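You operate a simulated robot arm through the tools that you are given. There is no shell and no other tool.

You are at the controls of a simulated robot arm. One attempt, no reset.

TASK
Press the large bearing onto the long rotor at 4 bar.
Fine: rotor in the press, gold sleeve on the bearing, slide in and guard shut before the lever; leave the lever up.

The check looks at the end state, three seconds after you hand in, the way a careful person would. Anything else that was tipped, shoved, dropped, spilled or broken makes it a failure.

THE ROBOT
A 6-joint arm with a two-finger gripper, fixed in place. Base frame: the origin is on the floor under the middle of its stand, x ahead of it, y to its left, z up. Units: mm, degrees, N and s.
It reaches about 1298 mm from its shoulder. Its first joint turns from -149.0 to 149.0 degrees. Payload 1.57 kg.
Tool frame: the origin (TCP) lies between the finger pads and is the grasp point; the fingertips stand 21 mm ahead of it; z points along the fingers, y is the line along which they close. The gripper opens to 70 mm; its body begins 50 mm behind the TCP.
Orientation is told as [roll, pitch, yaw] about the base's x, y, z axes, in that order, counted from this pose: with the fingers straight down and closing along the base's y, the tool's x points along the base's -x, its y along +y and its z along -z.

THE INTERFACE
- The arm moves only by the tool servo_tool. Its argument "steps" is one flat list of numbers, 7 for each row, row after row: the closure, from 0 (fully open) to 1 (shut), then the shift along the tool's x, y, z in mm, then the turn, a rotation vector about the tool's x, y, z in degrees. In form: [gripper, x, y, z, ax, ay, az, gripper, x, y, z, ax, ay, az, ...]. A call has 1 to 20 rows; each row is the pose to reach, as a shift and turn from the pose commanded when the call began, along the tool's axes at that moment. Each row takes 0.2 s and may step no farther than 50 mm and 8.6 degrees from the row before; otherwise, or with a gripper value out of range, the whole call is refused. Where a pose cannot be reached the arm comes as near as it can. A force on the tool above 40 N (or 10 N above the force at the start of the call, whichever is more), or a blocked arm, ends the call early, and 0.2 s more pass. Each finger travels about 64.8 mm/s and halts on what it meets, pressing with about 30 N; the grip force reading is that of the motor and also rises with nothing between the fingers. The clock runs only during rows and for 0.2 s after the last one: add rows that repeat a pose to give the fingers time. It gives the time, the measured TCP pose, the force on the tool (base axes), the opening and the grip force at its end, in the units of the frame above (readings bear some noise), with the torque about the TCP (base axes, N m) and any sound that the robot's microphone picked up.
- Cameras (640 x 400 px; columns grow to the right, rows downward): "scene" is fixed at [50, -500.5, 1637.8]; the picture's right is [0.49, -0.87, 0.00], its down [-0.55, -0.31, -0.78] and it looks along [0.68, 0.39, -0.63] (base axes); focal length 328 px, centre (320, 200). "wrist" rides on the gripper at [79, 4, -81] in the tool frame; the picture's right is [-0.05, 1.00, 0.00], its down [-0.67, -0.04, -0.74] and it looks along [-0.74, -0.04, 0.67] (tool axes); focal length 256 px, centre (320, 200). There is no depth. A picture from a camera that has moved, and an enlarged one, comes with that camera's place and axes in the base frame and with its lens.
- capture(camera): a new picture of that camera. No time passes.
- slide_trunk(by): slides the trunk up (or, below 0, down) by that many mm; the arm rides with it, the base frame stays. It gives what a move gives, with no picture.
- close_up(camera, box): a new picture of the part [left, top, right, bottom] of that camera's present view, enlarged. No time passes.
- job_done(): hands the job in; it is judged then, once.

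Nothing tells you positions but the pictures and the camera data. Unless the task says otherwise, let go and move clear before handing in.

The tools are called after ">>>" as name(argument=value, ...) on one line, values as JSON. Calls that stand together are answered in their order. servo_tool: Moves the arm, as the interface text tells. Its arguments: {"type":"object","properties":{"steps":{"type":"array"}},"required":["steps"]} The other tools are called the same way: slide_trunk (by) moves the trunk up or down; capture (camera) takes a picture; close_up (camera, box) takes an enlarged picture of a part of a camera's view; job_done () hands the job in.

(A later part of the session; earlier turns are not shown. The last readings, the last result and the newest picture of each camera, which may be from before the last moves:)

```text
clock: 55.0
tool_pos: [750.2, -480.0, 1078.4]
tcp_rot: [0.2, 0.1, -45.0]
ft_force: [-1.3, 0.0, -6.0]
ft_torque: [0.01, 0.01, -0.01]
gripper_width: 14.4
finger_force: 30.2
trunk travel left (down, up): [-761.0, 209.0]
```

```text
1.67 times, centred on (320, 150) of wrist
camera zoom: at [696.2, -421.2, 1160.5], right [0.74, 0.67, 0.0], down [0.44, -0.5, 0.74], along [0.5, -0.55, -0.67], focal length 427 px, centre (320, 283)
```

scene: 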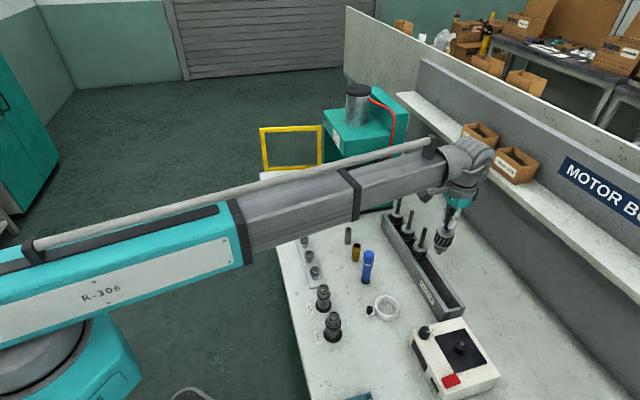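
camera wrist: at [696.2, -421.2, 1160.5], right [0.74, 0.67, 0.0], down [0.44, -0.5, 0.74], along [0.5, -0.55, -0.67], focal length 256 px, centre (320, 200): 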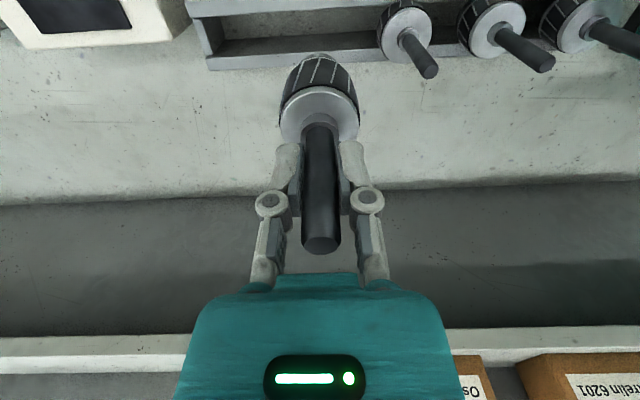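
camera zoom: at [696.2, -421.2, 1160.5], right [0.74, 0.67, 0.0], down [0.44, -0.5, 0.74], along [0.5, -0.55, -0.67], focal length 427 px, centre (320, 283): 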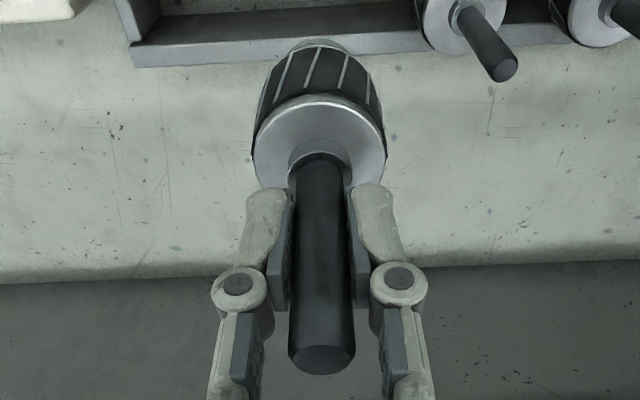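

The rotor has a core (~48 mm), a lower ring and stub at the bottom. I'll carry it back from the rack, then along the bench front toward the cup, keeping clear of the lever ball.

>>> servo_tool(steps=[0.85, 20, 0, 0, 0, 0, 0, 0.85, 50, 0, 0, 0, 0, 0, 0.85, 85, 0, 0, 0, 0, 0, 0.85, 120, 0, 0, 0, 0, 0, 0.85, 155, 0, 0, 0, 0, 0, 0.85, 190, 0, 0, 0, 0, 0, 0.85, 225, 0, 0, 0, 0, 0, 0.85, 260, 0, 0, 0, 0, 0, 0.85, 295, 0, 0, 0, 0, 0, 0.85, 330, 0, 0, 0, 0, 0, 0.85, 355, 0, 0, 0, 0, 0, 0.85, 370, 0, 0, 0, 0, 0])

>>> servo_tool(steps=[0.85, 0, 20, 0, 0, 0, 0, 0.85, 0, 50, 0, 0, 0, 0, 0.85, 0, 85, 0, 0, 0, 0, 0.85, 0, 120, 0, 0, 0, 0, 0.85, 0, 155, 0, 0, 0, 0, 0.85, 0, 190, 0, 0, 0, 0, 0.85, 0, 225, 0, 0, 0, 0, 0.85, 0, 260, 0, 0, 0, 0, 0.85, 0, 295, 0, 0, 0, 0, 0.85, 0, 330, 0, 0, 0, 0, 0.85, 0, 365, 0, 0, 0, 0, 0.85, 0, 400, 0, 0, 0, 0, 0.85, 0, 435, 0, 0, 0, 0, 0.85, 0, 465, 0, 0, 0, 0, 0.85, 0, 482, 0, 0, 0, 0, 0.85, 0, 489, 0, 0, 0, 0])

>>> capture(camera="wrist")

>>> capture(camera="scene")

```text
clock: 57.6
tool_pos: [488.1, -217.9, 1080.1]
tcp_rot: [0.2, 0.0, -45.1]
ft_force: [0.1, 0.3, -6.1]
ft_torque: [-0.03, 0.02, -0.01]
gripper_width: 14.3
finger_force: 30.2
trunk travel left (down, up): [-761.0, 209.0]
```

```text
clock: 61.0
tool_pos: [834.3, 126.5, 1078.6]
tcp_rot: [0.2, 0.1, -45.0]
ft_force: [0.0, -0.5, -6.3]
ft_torque: [0.0, 0.01, 0.01]
gripper_width: 14.4
finger_force: 30.4
out of reach, approached as far as the arm can: row 10, 11, 12, 13
trunk travel left (down, up): [-761.0, 209.0]
```

```text
taken
camera wrist: at [780.1, 185.7, 1160.6], right [0.74, 0.67, 0.0], down [0.44, -0.5, 0.75], along [0.5, -0.55, -0.67], focal length 256 px, centre (320, 200)
```

wrist: 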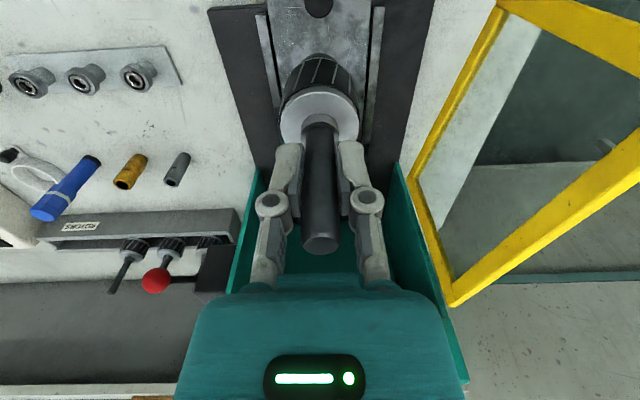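

```text
taken
```

scene: 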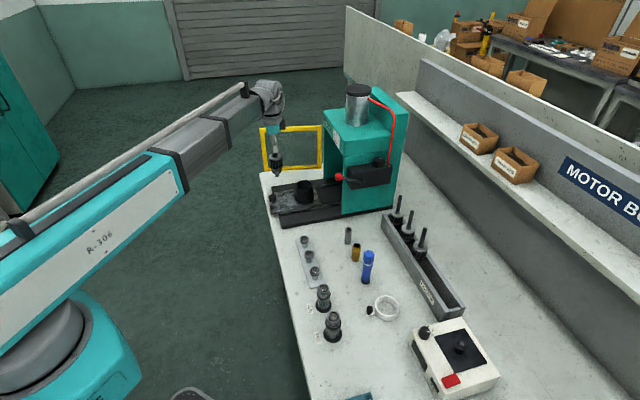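

I'm 100 mm in front of the cup, which is hidden behind the rotor in this view. I'll shift sideways to see the cup and measure it precisely.

>>> servo_tool(steps=[0.85, 0, -30, 0, 0, 0, 0, 0.85, 0, -60, 0, 0, 0, 0, 0.85, 0, -80, 0, 0, 0, 0, 0.85, 0, -80, 0, 0, 0, 0])

>>> capture(camera="wrist")

>>> close_up(camera="wrist", box=[360, 40, 520, 160])

```text
clock: 62.0
tool_pos: [778.5, 67.9, 1078.8]
tcp_rot: [0.2, 0.0, -45.0]
ft_force: [-0.1, -1.0, -5.4]
ft_torque: [-0.01, -0.03, 0.01]
gripper_width: 14.6
finger_force: 30.0
out of reach, approached as far as the arm can: row 2, 3, 4
trunk travel left (down, up): [-761.0, 209.0]
```

```text
taken
camera wrist: at [724.6, 128.4, 1160.7], right [0.74, 0.67, 0.0], down [0.44, -0.5, 0.74], along [0.5, -0.55, -0.67], focal length 256 px, centre (320, 200)
```

wrist: 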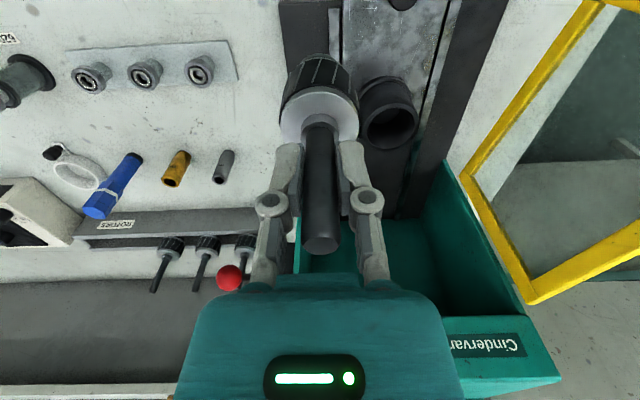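

```text
3.33 times, centred on (440, 100) of wrist
camera zoom: at [724.6, 128.4, 1160.7], right [0.74, 0.67, 0.0], down [0.44, -0.5, 0.74], along [0.5, -0.55, -0.67], focal length 853 px, centre (-80, 533)
```

zoom: 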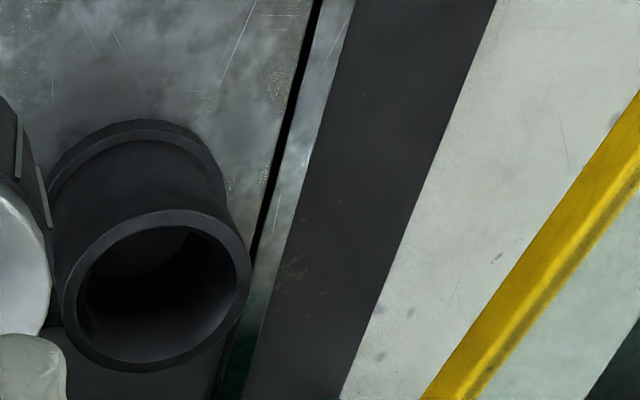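

Cup centre comes out near (902, 59). I'll bring the rotor over it at a safe height, then check alignment in both cameras.

>>> servo_tool(steps=[0.85, 0, 25, 0, 0, 0, 0, 0.85, 0, 55, 0, 0, 0, 0, 0.85, 0, 81, 0, 0, 0, 0, 0.85, -25, 81, 0, 0, 0, 0, 0.85, -55, 81, 0, 0, 0, 0, 0.85, -80, 81, 0, 0, 0, 0, 0.85, -93, 81, 0, 0, 0, 0, 0.85, -93, 81, 0, 0, 0, 0])

>>> slide_trunk(by=-45)

>>> capture(camera="wrist")

>>> close_up(camera="scene", box=[270, 150, 340, 215])

```text
clock: 63.8
tool_pos: [900.3, 61.6, 1079.2]
tcp_rot: [0.2, 0.0, -45.0]
ft_force: [-0.1, -0.3, -5.4]
ft_torque: [0.02, -0.02, 0.01]
gripper_width: 14.3
finger_force: 29.4
trunk travel left (down, up): [-761.0, 209.0]
```

```text
clock: 64.7
tool_pos: [899.7, 62.8, 1034.8]
tcp_rot: [0.1, 0.0, -45.0]
ft_force: [-0.1, -0.1, -5.5]
ft_torque: [-0.02, 0.01, 0.01]
gripper_width: 14.2
finger_force: 29.7
trunk travel left (down, up): [-716.0, 254.0]
```

```text
taken
camera wrist: at [846.1, 121.7, 1115.7], right [0.74, 0.67, 0.0], down [0.44, -0.5, 0.75], along [0.5, -0.55, -0.67], focal length 256 px, centre (320, 200)
```

wrist: 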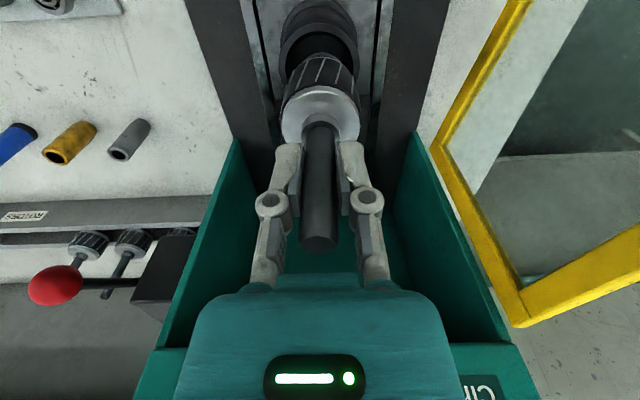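

```text
6.15 times, centred on (305, 182) of scene
camera zoom: at [50.0, -500.5, 1637.8], right [0.49, -0.87, 0.0], down [-0.55, -0.31, -0.78], along [0.68, 0.39, -0.63], focal length 2020 px, centre (412, 308)
```

zoom: 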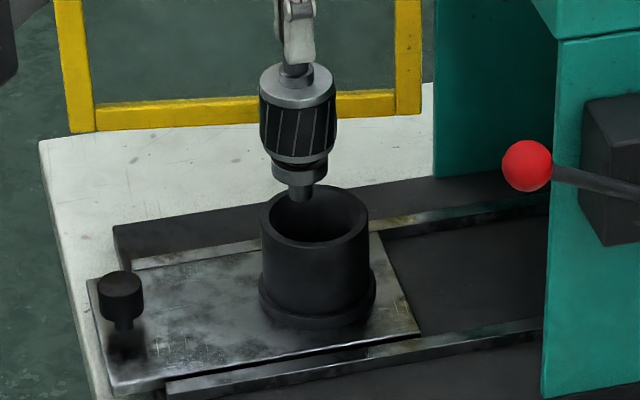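

Scene view shows the rotor ~8 mm short of the cup centre along the slide direction; sideways is aligned. Correcting.

>>> servo_tool(steps=[0.85, -4, 0, 0, 0, 0, 0, 0.85, -8.5, 0, 0, 0, 0, 0, 0.85, -8.5, 0, 0, 0, 0, 0])

>>> close_up(camera="scene", box=[285, 165, 325, 205])

>>> close_up(camera="wrist", box=[240, 0, 400, 120])

```text
clock: 65.5
tool_pos: [905.7, 54.5, 1034.1]
tcp_rot: [0.2, 0.0, -45.0]
ft_force: [0.6, 0.4, -6.2]
ft_torque: [0.01, 0.05, 0.0]
gripper_width: 14.4
finger_force: 29.8
trunk travel left (down, up): [-716.0, 254.0]
```

```text
10.00 times, centred on (305, 185) of scene
camera zoom: at [50.0, -500.5, 1637.8], right [0.49, -0.87, 0.0], down [-0.55, -0.31, -0.78], along [0.68, 0.39, -0.63], focal length 3282 px, centre (470, 350)
```

zoom: 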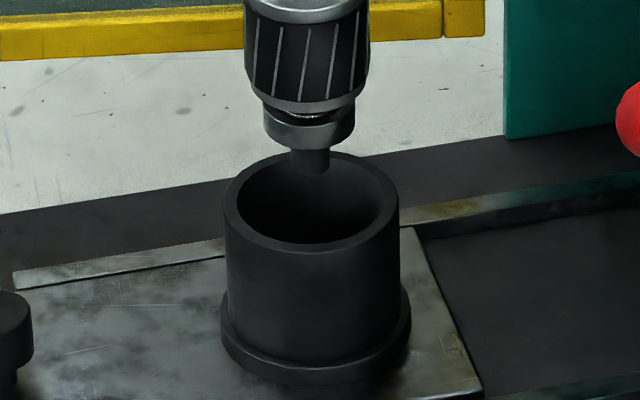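

```text
3.33 times, centred on (320, 60) of wrist
camera zoom: at [851.9, 115.4, 1115.5], right [0.74, 0.67, 0.0], down [0.44, -0.5, 0.74], along [0.5, -0.55, -0.67], focal length 853 px, centre (320, 667)
```

zoom: 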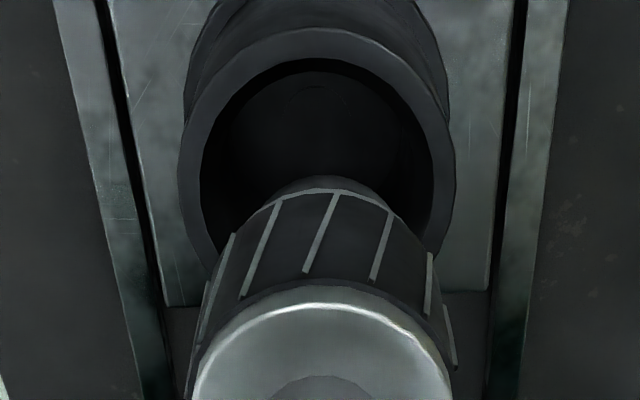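

Rotor and cup are aligned in both views. Lowering 40 mm into the cup with a tiny sideways correction, then in small steps watching the force.

>>> servo_tool(steps=[0.85, 0, -0.8, 0, 0, 0, 0, 0.85, 0, -0.8, 0, 0, 0, 0])

>>> slide_trunk(by=-40)

>>> close_up(camera="scene", box=[285, 160, 325, 205])

>>> close_up(camera="wrist", box=[240, 0, 400, 160])

```text
clock: 66.1
tool_pos: [904.4, 55.1, 1034.6]
tcp_rot: [0.2, 0.1, -45.0]
ft_force: [-0.3, -0.3, -6.1]
ft_torque: [0.0, 0.04, 0.0]
gripper_width: 14.2
finger_force: 30.3
trunk travel left (down, up): [-716.0, 254.0]
```

```text
clock: 66.9
tool_pos: [904.3, 53.0, 994.8]
tcp_rot: [0.1, 0.0, -45.0]
ft_force: [-1.3, -0.2, -5.8]
ft_torque: [-0.01, 0.01, -0.01]
gripper_width: 14.2
finger_force: 30.3
trunk travel left (down, up): [-676.0, 294.0]
```

```text
8.89 times, centred on (305, 182) of scene
camera zoom: at [50.0, -500.5, 1637.8], right [0.49, -0.87, 0.0], down [-0.55, -0.31, -0.78], along [0.68, 0.39, -0.63], focal length 2917 px, centre (453, 356)
```

zoom: 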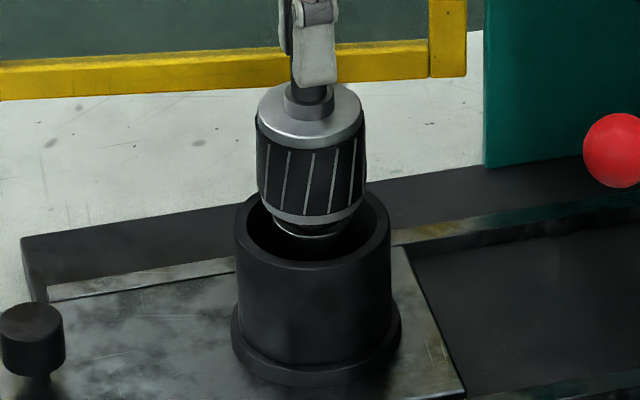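

```text
2.50 times, centred on (320, 80) of wrist
camera zoom: at [850.4, 114.5, 1075.6], right [0.74, 0.67, 0.0], down [0.44, -0.5, 0.75], along [0.5, -0.55, -0.67], focal length 640 px, centre (320, 500)
```

zoom: 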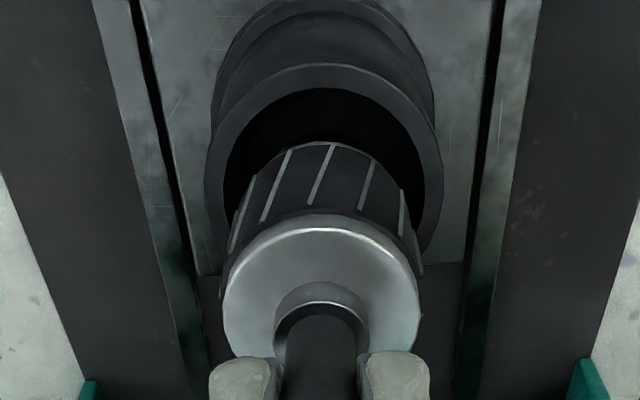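

Core is entering the cup with even clearance. Continuing down in small steps.

>>> slide_trunk(by=-10)

>>> slide_trunk(by=-5)

>>> close_up(camera="scene", box=[285, 160, 325, 205])

>>> close_up(camera="wrist", box=[240, 0, 400, 160])

```text
clock: 67.5
tool_pos: [903.1, 54.9, 984.5]
tcp_rot: [0.2, -0.1, -44.9]
ft_force: [0.8, 0.3, -6.1]
ft_torque: [0.01, 0.0, 0.02]
gripper_width: 14.1
finger_force: 30.0
trunk travel left (down, up): [-666.0, 304.0]
```

```text
clock: 68.0
tool_pos: [904.9, 55.3, 979.4]
tcp_rot: [0.2, 0.0, -45.0]
ft_force: [0.2, -0.3, -5.6]
ft_torque: [0.0, 0.0, -0.02]
gripper_width: 14.3
finger_force: 29.8
trunk travel left (down, up): [-661.0, 309.0]
```

```text
8.89 times, centred on (305, 182) of scene
camera zoom: at [50.0, -500.5, 1637.8], right [0.49, -0.87, 0.0], down [-0.55, -0.31, -0.78], along [0.68, 0.39, -0.63], focal length 2917 px, centre (453, 356)
```

zoom: 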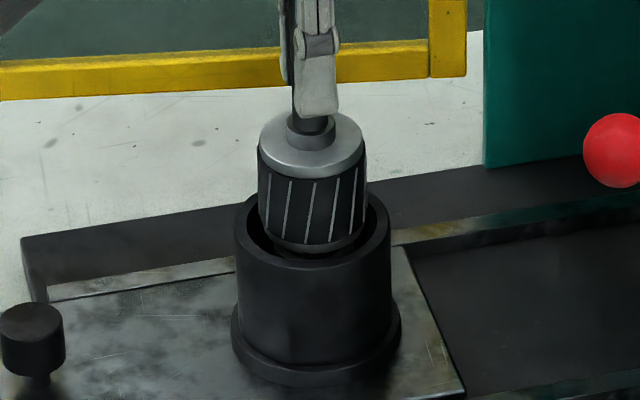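

```text
2.50 times, centred on (320, 80) of wrist
camera zoom: at [850.5, 114.5, 1060.6], right [0.74, 0.67, 0.0], down [0.44, -0.5, 0.75], along [0.5, -0.55, -0.67], focal length 640 px, centre (320, 500)
```

zoom: 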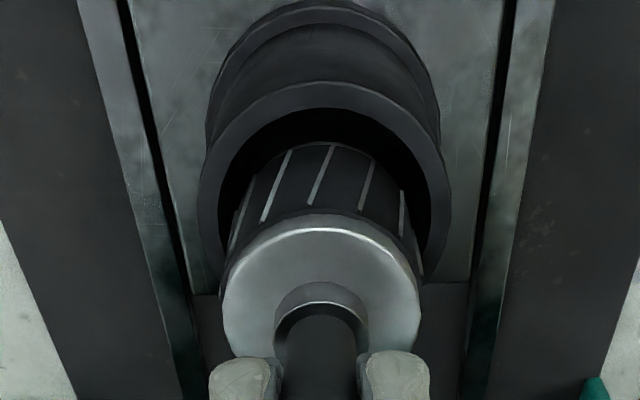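

>>> slide_trunk(by=-4)

>>> slide_trunk(by=-3)

>>> slide_trunk(by=-3)

>>> slide_trunk(by=-3)

```text
clock: 68.5
tool_pos: [905.2, 55.7, 974.7]
tcp_rot: [0.2, 0.1, -45.0]
ft_force: [-0.1, 0.2, -6.7]
ft_torque: [0.0, 0.0, -0.02]
gripper_width: 14.1
finger_force: 29.7
trunk travel left (down, up): [-657.0, 313.0]
```

```text
clock: 69.1
tool_pos: [904.3, 55.0, 972.3]
tcp_rot: [0.2, 0.0, -45.1]
ft_force: [-0.1, -0.4, -5.1]
ft_torque: [0.0, 0.0, 0.01]
gripper_width: 14.1
finger_force: 29.9
trunk travel left (down, up): [-654.0, 316.0]
```

```text
clock: 69.6
tool_pos: [903.8, 54.5, 969.3]
tcp_rot: [0.1, -0.1, -44.9]
ft_force: [-0.3, 0.1, -4.0]
ft_torque: [0.09, 0.03, 0.03]
gripper_width: 14.4
finger_force: 30.0
trunk travel left (down, up): [-651.0, 319.0]
```

```text
clock: 70.1
tool_pos: [903.0, 54.1, 968.0]
tcp_rot: [0.4, -0.1, -45.1]
ft_force: [1.0, -0.8, 17.8]
ft_torque: [-0.13, -0.11, 0.06]
gripper_width: 14.5
finger_force: 29.5
trunk travel left (down, up): [-648.0, 322.0]
```

Contact at rotor bottom ≈ z 843. Before letting go I want to be sure it's seated properly, so I'll lift it out and look into the cup for a locating hole.

>>> slide_trunk(by=85)

>>> servo_tool(steps=[0.85, 0, 20, 0, 0, 0, 0, 0.85, 0, 45, 0, 0, 0, 0, 0.85, 0, 60, 0, 0, 0, 0, 0.85, 0, 60, 0, 0, 0, 0])

>>> capture(camera="wrist")

>>> close_up(camera="wrist", box=[190, 0, 310, 90])

>>> close_up(camera="scene", box=[280, 140, 330, 205])

```text
clock: 71.3
tool_pos: [904.3, 55.1, 1050.9]
tcp_rot: [0.2, 0.0, -45.0]
ft_force: [0.4, -0.7, -5.8]
ft_torque: [-0.03, 0.03, -0.01]
gripper_width: 14.5
finger_force: 30.2
trunk travel left (down, up): [-733.0, 237.0]
```

```text
clock: 72.3
tool_pos: [946.5, 97.9, 1051.3]
tcp_rot: [0.1, 0.0, -45.1]
ft_force: [0.1, -0.9, -5.5]
ft_torque: [-0.04, 0.01, 0.0]
gripper_width: 14.2
finger_force: 30.3
trunk travel left (down, up): [-733.0, 237.0]
```

```text
taken
camera wrist: at [892.9, 157.3, 1132.5], right [0.74, 0.67, 0.0], down [0.44, -0.5, 0.75], along [0.5, -0.55, -0.67], focal length 256 px, centre (320, 200)
```

wrist: 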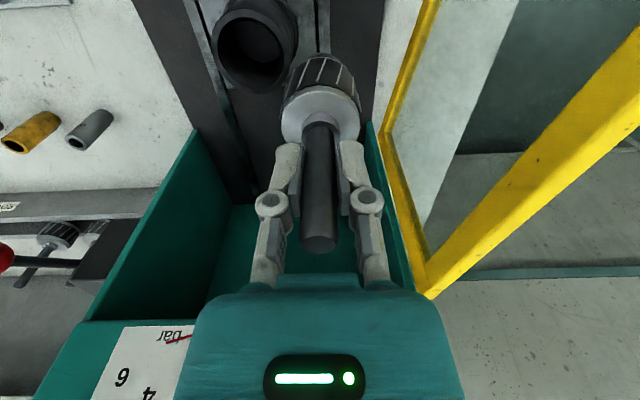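

```text
4.44 times, centred on (250, 45) of wrist
camera zoom: at [892.9, 157.3, 1132.5], right [0.74, 0.67, 0.0], down [0.44, -0.5, 0.75], along [0.5, -0.55, -0.67], focal length 1138 px, centre (631, 889)
```

zoom: 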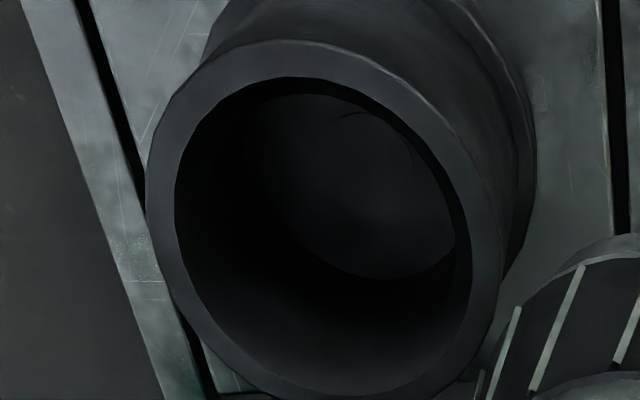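

```text
6.15 times, centred on (305, 172) of scene
camera zoom: at [50.0, -500.5, 1637.8], right [0.49, -0.87, 0.0], down [-0.55, -0.31, -0.78], along [0.68, 0.39, -0.63], focal length 2020 px, centre (412, 369)
```

zoom: 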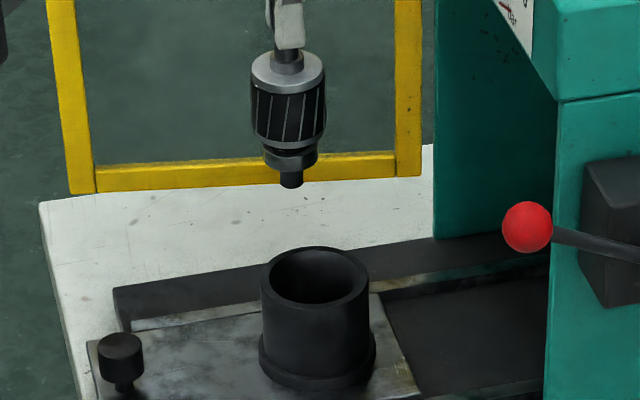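

The cup has an inner seat with a deeper pocket, and the contact height matches the rotor's lower ring resting on that seat with the stub in the pocket. I'll go back over the cup, lower, and do a small sideways test to confirm the stub is captured.

>>> servo_tool(steps=[0.85, 0, -20, 0, 0, 0, 0, 0.85, 0, -45, 0, 0, 0, 0, 0.85, 0, -59.5, 0, 0, 0, 0, 0.85, 0, -59.5, 0, 0, 0, 0])

>>> slide_trunk(by=-40)

>>> close_up(camera="scene", box=[285, 160, 325, 205])

>>> close_up(camera="wrist", box=[240, 0, 400, 160])

```text
clock: 73.3
tool_pos: [902.7, 55.2, 1051.9]
tcp_rot: [0.2, 0.0, -45.1]
ft_force: [0.1, 0.2, -5.8]
ft_torque: [0.01, 0.02, 0.03]
gripper_width: 14.1
finger_force: 29.9
trunk travel left (down, up): [-733.0, 237.0]
```

```text
clock: 74.2
tool_pos: [902.4, 55.6, 1011.6]
tcp_rot: [0.2, 0.0, -45.1]
ft_force: [0.0, -1.0, -6.1]
ft_torque: [0.0, -0.01, 0.02]
gripper_width: 14.1
finger_force: 29.8
trunk travel left (down, up): [-693.0, 277.0]
```

```text
8.89 times, centred on (305, 182) of scene
camera zoom: at [50.0, -500.5, 1637.8], right [0.49, -0.87, 0.0], down [-0.55, -0.31, -0.78], along [0.68, 0.39, -0.63], focal length 2917 px, centre (453, 356)
```

zoom: 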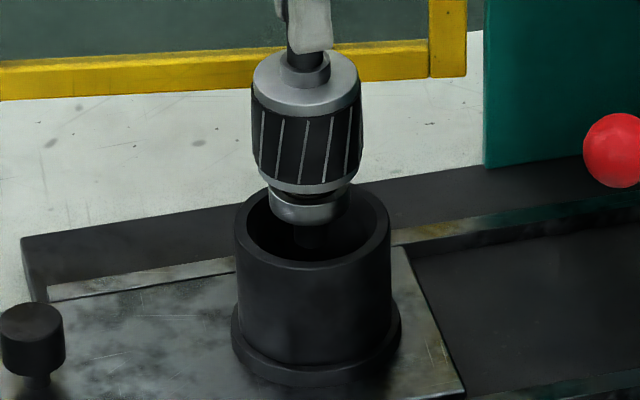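

```text
2.50 times, centred on (320, 80) of wrist
camera zoom: at [848.9, 114.9, 1092.6], right [0.74, 0.67, 0.0], down [0.44, -0.5, 0.75], along [0.5, -0.55, -0.67], focal length 640 px, centre (320, 500)
```

zoom: 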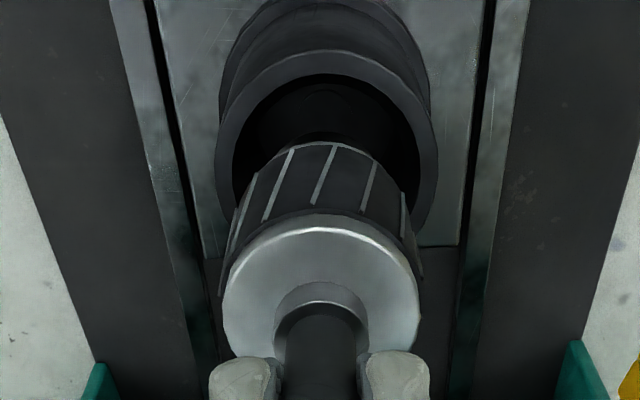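

Small correction (+1.8 mm along the slide, +1.7 mm sideways), then lower toward contact.

>>> servo_tool(steps=[0.85, -1.8, 1.7, 0, 0, 0, 0, 0.85, -1.8, 1.7, 0, 0, 0, 0])

>>> slide_trunk(by=-25)

>>> close_up(camera="scene", box=[285, 160, 325, 205])

>>> close_up(camera="wrist", box=[240, 0, 400, 160])

```text
clock: 74.8
tool_pos: [906.1, 56.2, 1011.0]
tcp_rot: [0.2, 0.1, -44.9]
ft_force: [0.3, 0.0, -5.5]
ft_torque: [-0.01, 0.01, -0.02]
gripper_width: 14.4
finger_force: 30.3
trunk travel left (down, up): [-693.0, 277.0]
```

```text
clock: 75.5
tool_pos: [905.5, 55.1, 986.9]
tcp_rot: [0.2, 0.0, -45.0]
ft_force: [0.1, 0.0, -5.7]
ft_torque: [0.0, 0.02, -0.01]
gripper_width: 14.2
finger_force: 30.3
trunk travel left (down, up): [-668.0, 302.0]
```

```text
8.89 times, centred on (305, 182) of scene
camera zoom: at [50.0, -500.5, 1637.8], right [0.49, -0.87, 0.0], down [-0.55, -0.31, -0.78], along [0.68, 0.39, -0.63], focal length 2917 px, centre (453, 356)
```

zoom: 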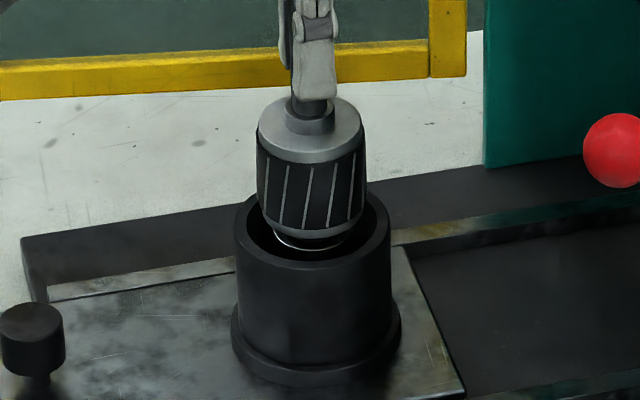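

```text
2.50 times, centred on (320, 80) of wrist
camera zoom: at [851.5, 115.4, 1067.6], right [0.74, 0.67, 0.0], down [0.44, -0.5, 0.75], along [0.5, -0.55, -0.67], focal length 640 px, centre (320, 500)
```

zoom: 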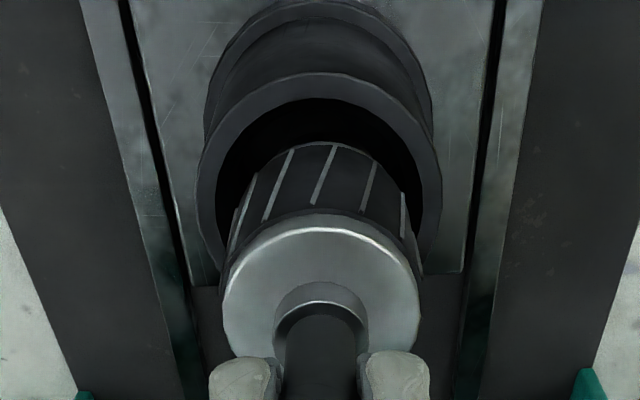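

Well centred in both views. Lowering to just above the previous contact.

>>> slide_trunk(by=-15)

>>> servo_tool(steps=[0.85, 0, 1.5, 0, 0, 0, 0, 0.85, 0, 3, 0, 0, 0, 0, 0.85, 0, 3, 0, 0, 0, 0])

>>> servo_tool(steps=[0.85, 0, -3, 0, 0, 0, 0, 0.85, 0, -6, 0, 0, 0, 0, 0.85, 0, -6, 0, 0, 0, 0])

>>> servo_tool(steps=[0.85, 0, 3, 0, 0, 0, 0, 0.85, 0, 3, 0, 0, 0, 0])

```text
clock: 76.1
tool_pos: [905.9, 56.4, 972.4]
tcp_rot: [0.2, 0.0, -45.0]
ft_force: [0.7, -0.1, -6.3]
ft_torque: [-0.03, 0.02, -0.04]
gripper_width: 14.5
finger_force: 29.3
trunk travel left (down, up): [-653.0, 317.0]
```

```text
clock: 76.9
tool_pos: [908.4, 58.4, 971.0]
tcp_rot: [0.0, -0.1, -45.1]
ft_force: [-1.9, -1.7, -4.9]
ft_torque: [-0.08, 0.09, 0.01]
gripper_width: 14.2
finger_force: 29.7
trunk travel left (down, up): [-653.0, 317.0]
```

```text
clock: 77.7
tool_pos: [903.9, 55.0, 971.9]
tcp_rot: [0.1, -0.1, -45.1]
ft_force: [1.0, 2.3, -5.5]
ft_torque: [0.16, -0.01, 0.0]
gripper_width: 14.1
finger_force: 29.8
trunk travel left (down, up): [-653.0, 317.0]
```

```text
clock: 78.3
tool_pos: [905.4, 55.4, 971.5]
tcp_rot: [0.2, 0.0, -45.0]
ft_force: [-1.1, -0.4, -6.2]
ft_torque: [-0.02, 0.01, -0.03]
gripper_width: 14.2
finger_force: 30.0
trunk travel left (down, up): [-653.0, 317.0]
```

The sideways test meets light resistance at ±3 mm, so the lower ring is captured in the seat. Lowering to contact and releasing.

>>> slide_trunk(by=-2.5)

>>> slide_trunk(by=-1)

```text
clock: 78.8
tool_pos: [905.0, 56.0, 969.6]
tcp_rot: [0.2, 0.0, -45.0]
ft_force: [1.1, -2.2, -4.3]
ft_torque: [-0.27, -0.08, -0.02]
gripper_width: 14.5
finger_force: 30.0
trunk travel left (down, up): [-651.0, 319.0]
```

```text
clock: 79.3
tool_pos: [903.6, 56.0, 970.3]
tcp_rot: [0.3, -0.1, -45.0]
ft_force: [2.1, -2.6, 16.8]
ft_torque: [-0.32, -0.38, -0.03]
gripper_width: 14.3
finger_force: 29.9
trunk travel left (down, up): [-650.0, 320.0]
```

Contact is off-centre toward the far side; I'll lift 3 mm, shift 1.5 mm back, and settle again.

>>> slide_trunk(by=4)

>>> servo_tool(steps=[0.85, 1.8, -0.8, 0, 0, 0, 0, 0.85, 1.8, -0.8, 0, 0, 0, 0])

>>> slide_trunk(by=-4)

>>> slide_trunk(by=-1)

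```text
clock: 79.8
tool_pos: [904.3, 55.1, 971.8]
tcp_rot: [0.3, 0.0, -45.0]
ft_force: [-0.2, 0.9, -6.3]
ft_torque: [-0.01, -0.01, -0.02]
gripper_width: 14.1
finger_force: 29.5
trunk travel left (down, up): [-654.0, 316.0]
```

```text
clock: 80.5
tool_pos: [904.6, 57.0, 972.1]
tcp_rot: [0.2, 0.0, -45.0]
ft_force: [-0.2, 0.4, -5.5]
ft_torque: [-0.01, -0.02, 0.0]
gripper_width: 14.2
finger_force: 29.8
trunk travel left (down, up): [-654.0, 316.0]
```

```text
clock: 81.0
tool_pos: [903.2, 56.2, 969.0]
tcp_rot: [0.3, -0.2, -45.0]
ft_force: [2.8, -2.4, 8.3]
ft_torque: [-0.28, -0.46, -0.02]
gripper_width: 14.0
finger_force: 30.7
trunk travel left (down, up): [-650.0, 320.0]
```

```text
clock: 81.5
tool_pos: [901.7, 56.4, 968.9]
tcp_rot: [0.2, -0.1, -45.0]
ft_force: [2.2, -2.8, 16.5]
ft_torque: [-0.4, -0.39, -0.03]
gripper_width: 14.2
finger_force: 30.1
trunk travel left (down, up): [-649.0, 321.0]
```

>>> capture(camera="wrist")

>>> close_up(camera="wrist", box=[240, 0, 400, 120])

>>> close_up(camera="scene", box=[292, 165, 322, 200])

```text
taken
camera wrist: at [848.0, 115.5, 1049.8], right [0.74, 0.67, 0.01], down [0.44, -0.5, 0.75], along [0.5, -0.55, -0.67], focal length 256 px, centre (320, 200)
```

wrist: 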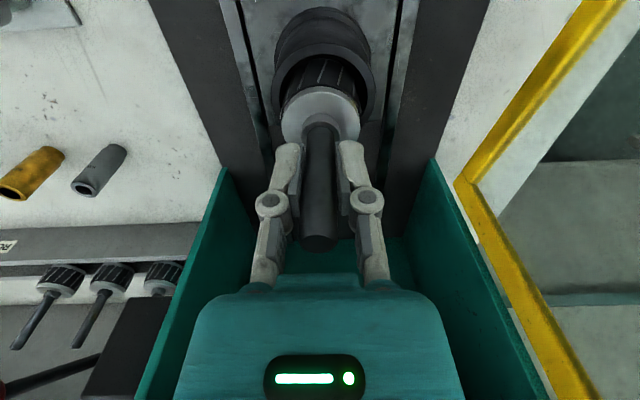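

```text
3.33 times, centred on (320, 60) of wrist
camera zoom: at [848.0, 115.5, 1049.8], right [0.74, 0.67, 0.01], down [0.44, -0.5, 0.75], along [0.5, -0.55, -0.67], focal length 853 px, centre (320, 667)
```

zoom: 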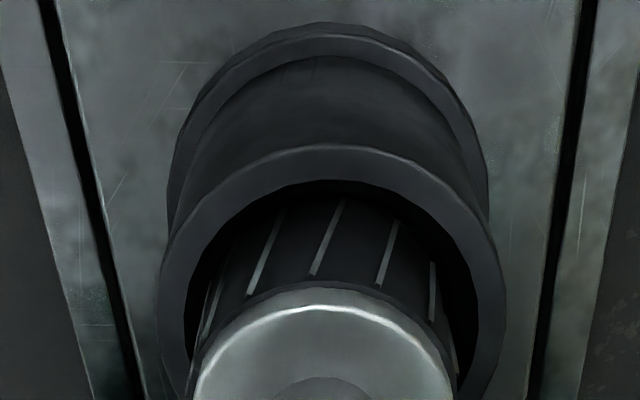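

```text
11.43 times, centred on (307, 182) of scene
camera zoom: at [50.0, -500.5, 1637.8], right [0.49, -0.87, 0.0], down [-0.55, -0.31, -0.78], along [0.68, 0.39, -0.63], focal length 3751 px, centre (469, 400)
```

zoom: 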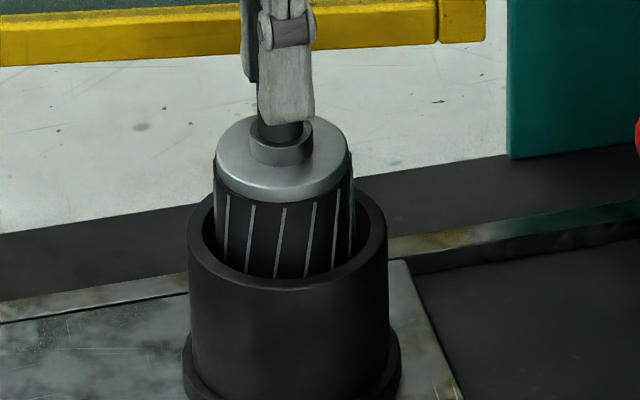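

Rotor sits ~1.6 mm toward the near-lever side in the cup. Adjusting and settling again.

>>> slide_trunk(by=5)

>>> servo_tool(steps=[0.85, -1.0, 1.7, 0, 0, 0, 0, 0.85, -1.0, 1.7, 0, 0, 0, 0])

>>> slide_trunk(by=-4)

>>> slide_trunk(by=-1.5)

>>> close_up(camera="wrist", box=[240, 0, 400, 120])

```text
clock: 82.0
tool_pos: [903.3, 56.5, 969.8]
tcp_rot: [0.1, -0.1, -45.0]
ft_force: [1.3, 0.9, -5.8]
ft_torque: [-0.02, 0.01, -0.01]
gripper_width: 14.5
finger_force: 30.2
trunk travel left (down, up): [-654.0, 316.0]
```

```text
clock: 82.6
tool_pos: [905.2, 56.4, 972.2]
tcp_rot: [0.2, -0.1, -45.0]
ft_force: [-0.6, 0.1, -5.5]
ft_torque: [-0.01, 0.03, 0.02]
gripper_width: 14.4
finger_force: 30.2
trunk travel left (down, up): [-654.0, 316.0]
```

```text
clock: 83.2
tool_pos: [905.0, 57.0, 967.6]
tcp_rot: [0.3, 0.0, -45.0]
ft_force: [1.0, -0.6, -1.6]
ft_torque: [0.02, -0.12, -0.01]
gripper_width: 14.2
finger_force: 30.3
trunk travel left (down, up): [-650.0, 320.0]
```

```text
clock: 83.7
tool_pos: [903.3, 56.3, 968.2]
tcp_rot: [0.3, -0.1, -45.1]
ft_force: [0.7, -0.1, 15.2]
ft_torque: [-0.08, -0.1, 0.0]
gripper_width: 14.1
finger_force: 29.9
trunk travel left (down, up): [-648.0, 322.0]
```

```text
3.33 times, centred on (320, 60) of wrist
camera zoom: at [849.6, 116.4, 1049.4], right [0.74, 0.67, 0.01], down [0.44, -0.5, 0.75], along [0.5, -0.55, -0.67], focal length 853 px, centre (320, 667)
```

zoom: 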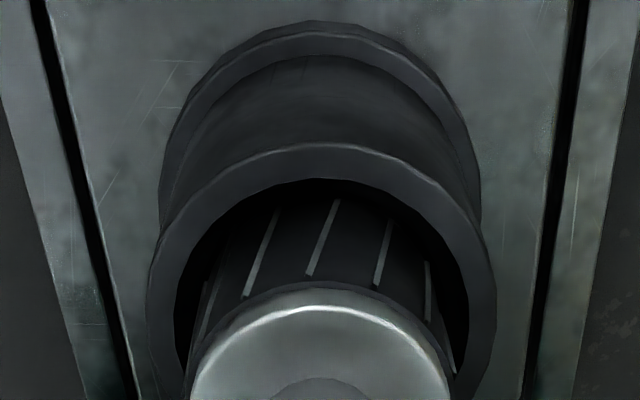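

Centred contact now (small torques). Relieving the preload and releasing the rotor.

>>> slide_trunk(by=1)

>>> servo_tool(steps=[0.7, 0, 0, 0, 0, 0, 0, 0.55, 0, 0, 0, 0, 0, 0, 0.4, 0, 0, 0, 0, 0, 0, 0.4, 0, 0, 0, 0, 0, 0, 0.4, 0, 0, 0, 0, 0, 0])

>>> capture(camera="wrist")

>>> close_up(camera="scene", box=[285, 150, 325, 205])

```text
clock: 84.2
tool_pos: [904.2, 57.4, 968.2]
tcp_rot: [0.2, 0.0, -45.0]
ft_force: [-1.5, 0.4, 6.8]
ft_torque: [0.0, 0.17, 0.0]
gripper_width: 14.3
finger_force: 30.3
trunk travel left (down, up): [-649.0, 321.0]
```

```text
clock: 85.4
tool_pos: [905.4, 57.2, 968.0]
tcp_rot: [0.2, 0.1, -45.0]
ft_force: [-1.2, 0.7, -0.3]
ft_torque: [0.0, -0.02, 0.0]
gripper_width: 41.8
finger_force: 0.0
trunk travel left (down, up): [-649.0, 321.0]
```

```text
taken
camera wrist: at [850.9, 116.6, 1049.0], right [0.74, 0.67, 0.0], down [0.44, -0.5, 0.75], along [0.5, -0.55, -0.67], focal length 256 px, centre (320, 200)
```

wrist: 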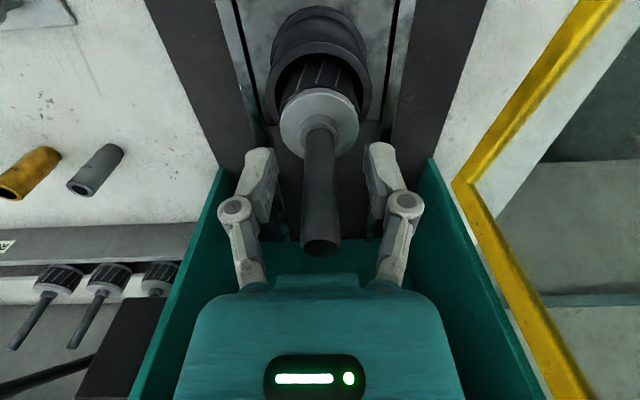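

```text
7.27 times, centred on (305, 178) of scene
camera zoom: at [50.0, -500.5, 1637.8], right [0.49, -0.87, 0.0], down [-0.55, -0.31, -0.78], along [0.68, 0.39, -0.63], focal length 2387 px, centre (429, 364)
```

zoom: 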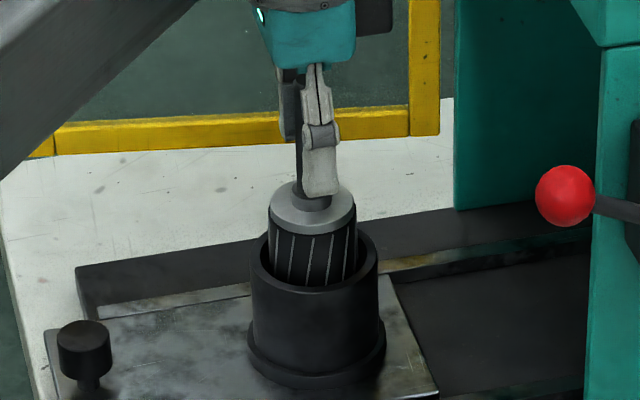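

Rotor is standing in the nest. Raising clear.

>>> slide_trunk(by=110)

>>> close_up(camera="scene", box=[280, 145, 330, 205])

>>> capture(camera="wrist")

>>> close_up(camera="wrist", box=[270, 20, 370, 130])

```text
clock: 86.8
tool_pos: [905.2, 56.8, 1077.6]
tcp_rot: [0.2, -0.1, -45.0]
ft_force: [0.2, 0.3, 0.2]
ft_torque: [0.0, 0.02, -0.01]
gripper_width: 41.9
finger_force: 0.1
trunk travel left (down, up): [-759.0, 211.0]
```

```text
6.67 times, centred on (305, 175) of scene
camera zoom: at [50.0, -500.5, 1637.8], right [0.49, -0.87, 0.0], down [-0.55, -0.31, -0.78], along [0.68, 0.39, -0.63], focal length 2188 px, centre (420, 367)
```

zoom: 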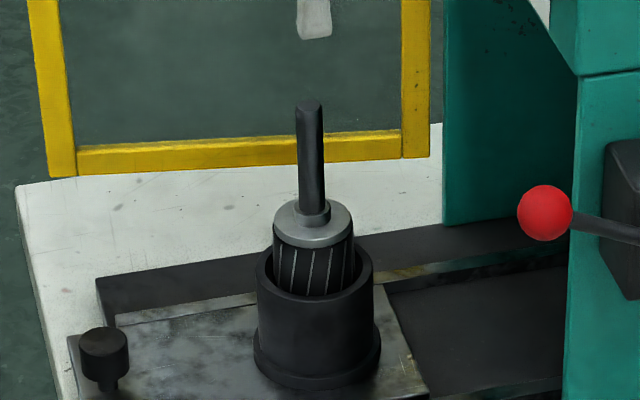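

```text
taken
camera wrist: at [851.0, 116.6, 1158.9], right [0.74, 0.67, 0.0], down [0.44, -0.5, 0.75], along [0.5, -0.55, -0.67], focal length 256 px, centre (320, 200)
```

wrist: 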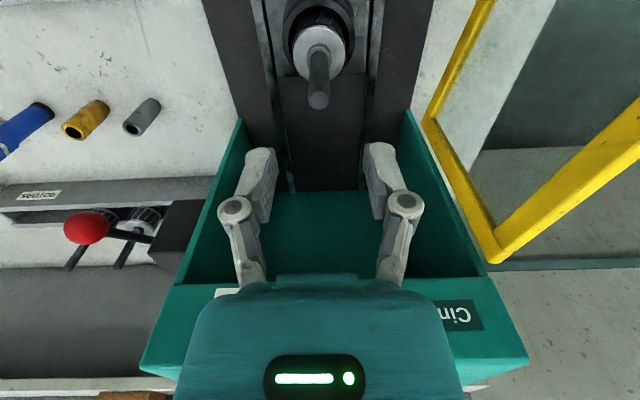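

```text
3.64 times, centred on (320, 75) of wrist
camera zoom: at [851.0, 116.6, 1158.9], right [0.74, 0.67, 0.0], down [0.44, -0.5, 0.75], along [0.5, -0.55, -0.67], focal length 931 px, centre (320, 654)
```

zoom: 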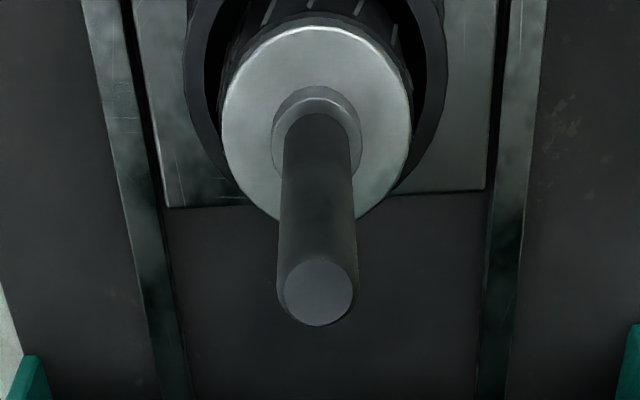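

The rotor stands upright and centred; shaft tip ≈ (904.5, 57, 1000). Next: the 6202 bearing, whose top I place near (470, −298, 881). Moving over it.

>>> servo_tool(steps=[0.3, 30, 0, 0, 0, 0, 0, 0.2, 57, -20, 0, 0, 0, 0, 0.1, 57, -65, 0, 0, 0, 0, 0, 57, -110, 0, 0, 0, 0, 0, 57, -155, 0, 0, 0, 0, 0, 57, -200, 0, 0, 0, 0, 0, 57, -245, 0, 0, 0, 0, 0, 57, -290, 0, 0, 0, 0, 0, 57, -335, 0, 0, 0, 0, 0, 57, -380, 0, 0, 0, 0, 0, 57, -425, 0, 0, 0, 0, 0, 57, -470, 0, 0, 0, 0, 0, 57, -515, 0, 0, 0, 0, 0, 57, -545, 0, 0, 0, 0, 0, 57, -558, 0, 0, 0, 0, 0, 57, -558, 0, 0, 0, 0])

>>> capture(camera="wrist")

>>> close_up(camera="wrist", box=[260, 0, 440, 130])

```text
clock: 90.2
tool_pos: [469.7, -295.8, 1077.7]
tcp_rot: [0.2, 0.0, -44.9]
ft_force: [-0.1, -0.3, 0.6]
ft_torque: [0.02, 0.01, 0.0]
gripper_width: 70.3
finger_force: 0.1
out of reach, approached as far as the arm can: row 2
trunk travel left (down, up): [-759.0, 211.0]
```

```text
taken
camera wrist: at [415.5, -236.7, 1159.1], right [0.74, 0.67, 0.0], down [0.44, -0.5, 0.75], along [0.5, -0.55, -0.67], focal length 256 px, centre (320, 200)
```

wrist: 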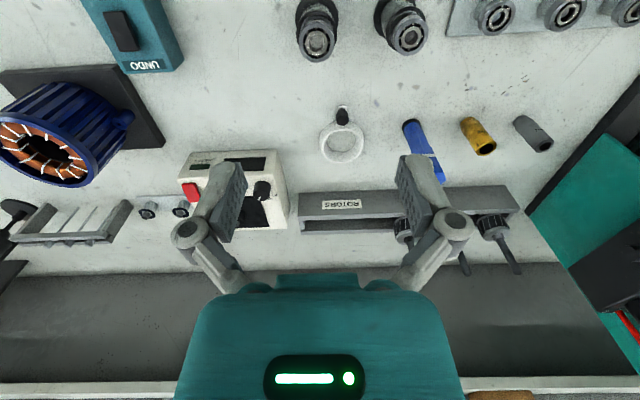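

```text
3.08 times, centred on (350, 65) of wrist
camera zoom: at [415.5, -236.7, 1159.1], right [0.74, 0.67, 0.0], down [0.44, -0.5, 0.75], along [0.5, -0.55, -0.67], focal length 788 px, centre (228, 615)
```

zoom: 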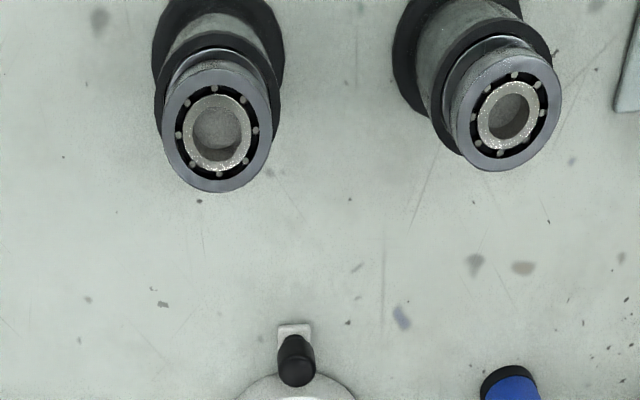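

Left bearing is the 6202. Centring (−3 mm sideways, +1.4 mm forward) and lowering to re-check.

>>> servo_tool(steps=[0, -1.4, -3.3, 0, 0, 0, 0, 0, -1.4, -3.3, 0, 0, 0, 0])

>>> slide_trunk(by=-140)

>>> capture(camera="wrist")

>>> close_up(camera="wrist", box=[230, 60, 410, 190])

>>> capture(camera="scene")

```text
clock: 90.8
tool_pos: [467.5, -299.7, 1077.8]
tcp_rot: [0.2, 0.0, -45.0]
ft_force: [0.1, -0.2, 0.4]
ft_torque: [0.0, -0.01, -0.02]
gripper_width: 70.1
finger_force: 0.0
trunk travel left (down, up): [-759.0, 211.0]
```

```text
clock: 92.5
tool_pos: [467.3, -299.6, 938.9]
tcp_rot: [0.2, 0.0, -45.0]
ft_force: [-0.1, -0.3, 0.0]
ft_torque: [-0.02, 0.03, -0.03]
gripper_width: 70.0
finger_force: 0.1
trunk travel left (down, up): [-619.0, 351.0]
```

```text
taken
camera wrist: at [414.0, -240.4, 1019.2], right [0.74, 0.67, 0.0], down [0.44, -0.5, 0.75], along [0.5, -0.55, -0.67], focal length 256 px, centre (320, 200)
```

wrist: 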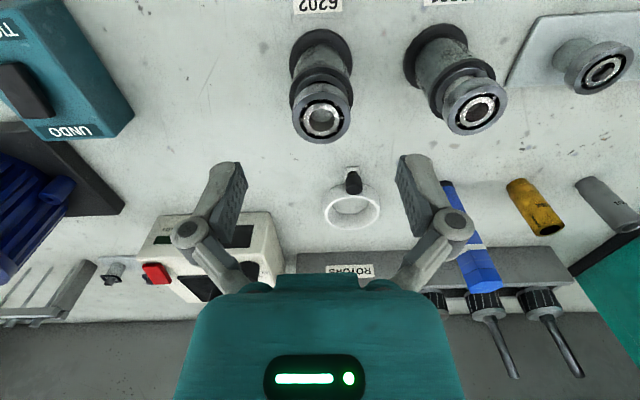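

```text
3.08 times, centred on (320, 125) of wrist
camera zoom: at [414.0, -240.4, 1019.2], right [0.74, 0.67, 0.0], down [0.44, -0.5, 0.75], along [0.5, -0.55, -0.67], focal length 788 px, centre (320, 431)
```

zoom: 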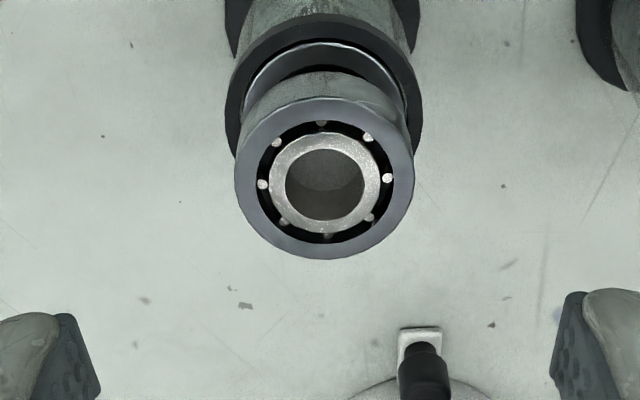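

```text
taken
```

scene: 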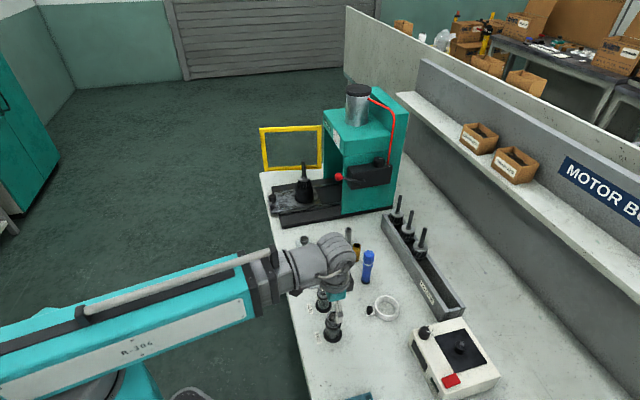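

Label "6202" confirmed. Fine-centre and lower so the fingertips sit just above the stand's collar, then check before closing.

>>> servo_tool(steps=[0.15, -1.5, 0.8, 0, 0, 0, 0, 0.25, -1.5, 0.8, 0, 0, 0, 0, 0.25, -1.5, 0.8, 0, 0, 0, 0])

>>> slide_trunk(by=-40)

>>> capture(camera="wrist")

>>> close_up(camera="wrist", box=[230, 90, 410, 220])

>>> close_up(camera="scene", box=[310, 285, 360, 350])

```text
clock: 93.3
tool_pos: [469.9, -301.1, 939.2]
tcp_rot: [0.2, 0.0, -45.0]
ft_force: [-0.1, -0.3, -0.1]
ft_torque: [-0.01, 0.0, -0.01]
gripper_width: 52.5
finger_force: 0.1
trunk travel left (down, up): [-619.0, 351.0]
```

```text
clock: 94.1
tool_pos: [468.5, -301.3, 898.4]
tcp_rot: [0.1, 0.0, -45.0]
ft_force: [0.3, 0.4, 0.1]
ft_torque: [-0.05, 0.01, 0.01]
gripper_width: 52.3
finger_force: 0.0
trunk travel left (down, up): [-579.0, 391.0]
```

```text
taken
camera wrist: at [415.4, -241.1, 979.1], right [0.74, 0.67, 0.0], down [0.44, -0.5, 0.75], along [0.5, -0.55, -0.67], focal length 256 px, centre (320, 200)
```

wrist: 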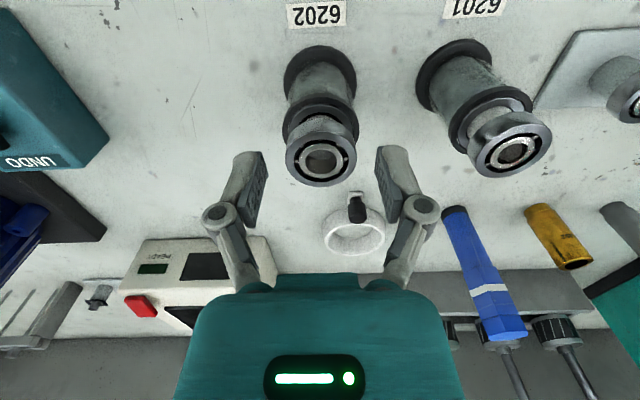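

```text
3.08 times, centred on (320, 155) of wrist
camera zoom: at [415.4, -241.1, 979.1], right [0.74, 0.67, 0.0], down [0.44, -0.5, 0.75], along [0.5, -0.55, -0.67], focal length 788 px, centre (320, 338)
```

zoom: 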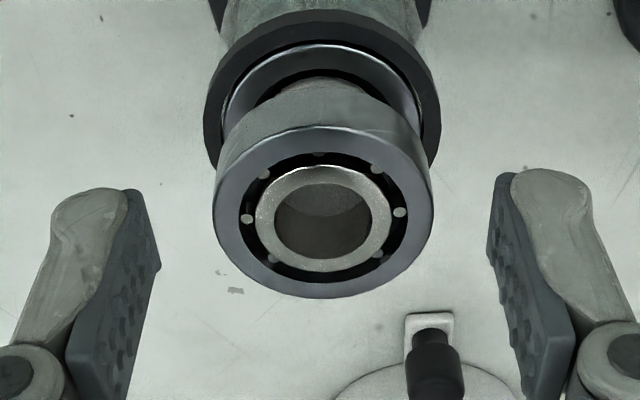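

```text
6.15 times, centred on (335, 318) of scene
camera zoom: at [50.0, -500.5, 1637.8], right [0.49, -0.87, 0.0], down [-0.55, -0.31, -0.78], along [0.68, 0.39, -0.63], focal length 2020 px, centre (228, -523)
```

zoom: 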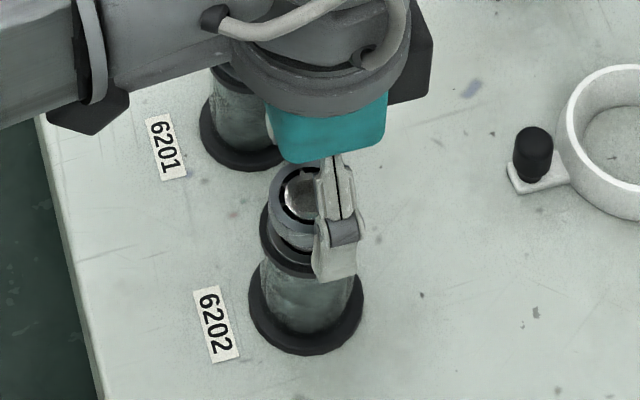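

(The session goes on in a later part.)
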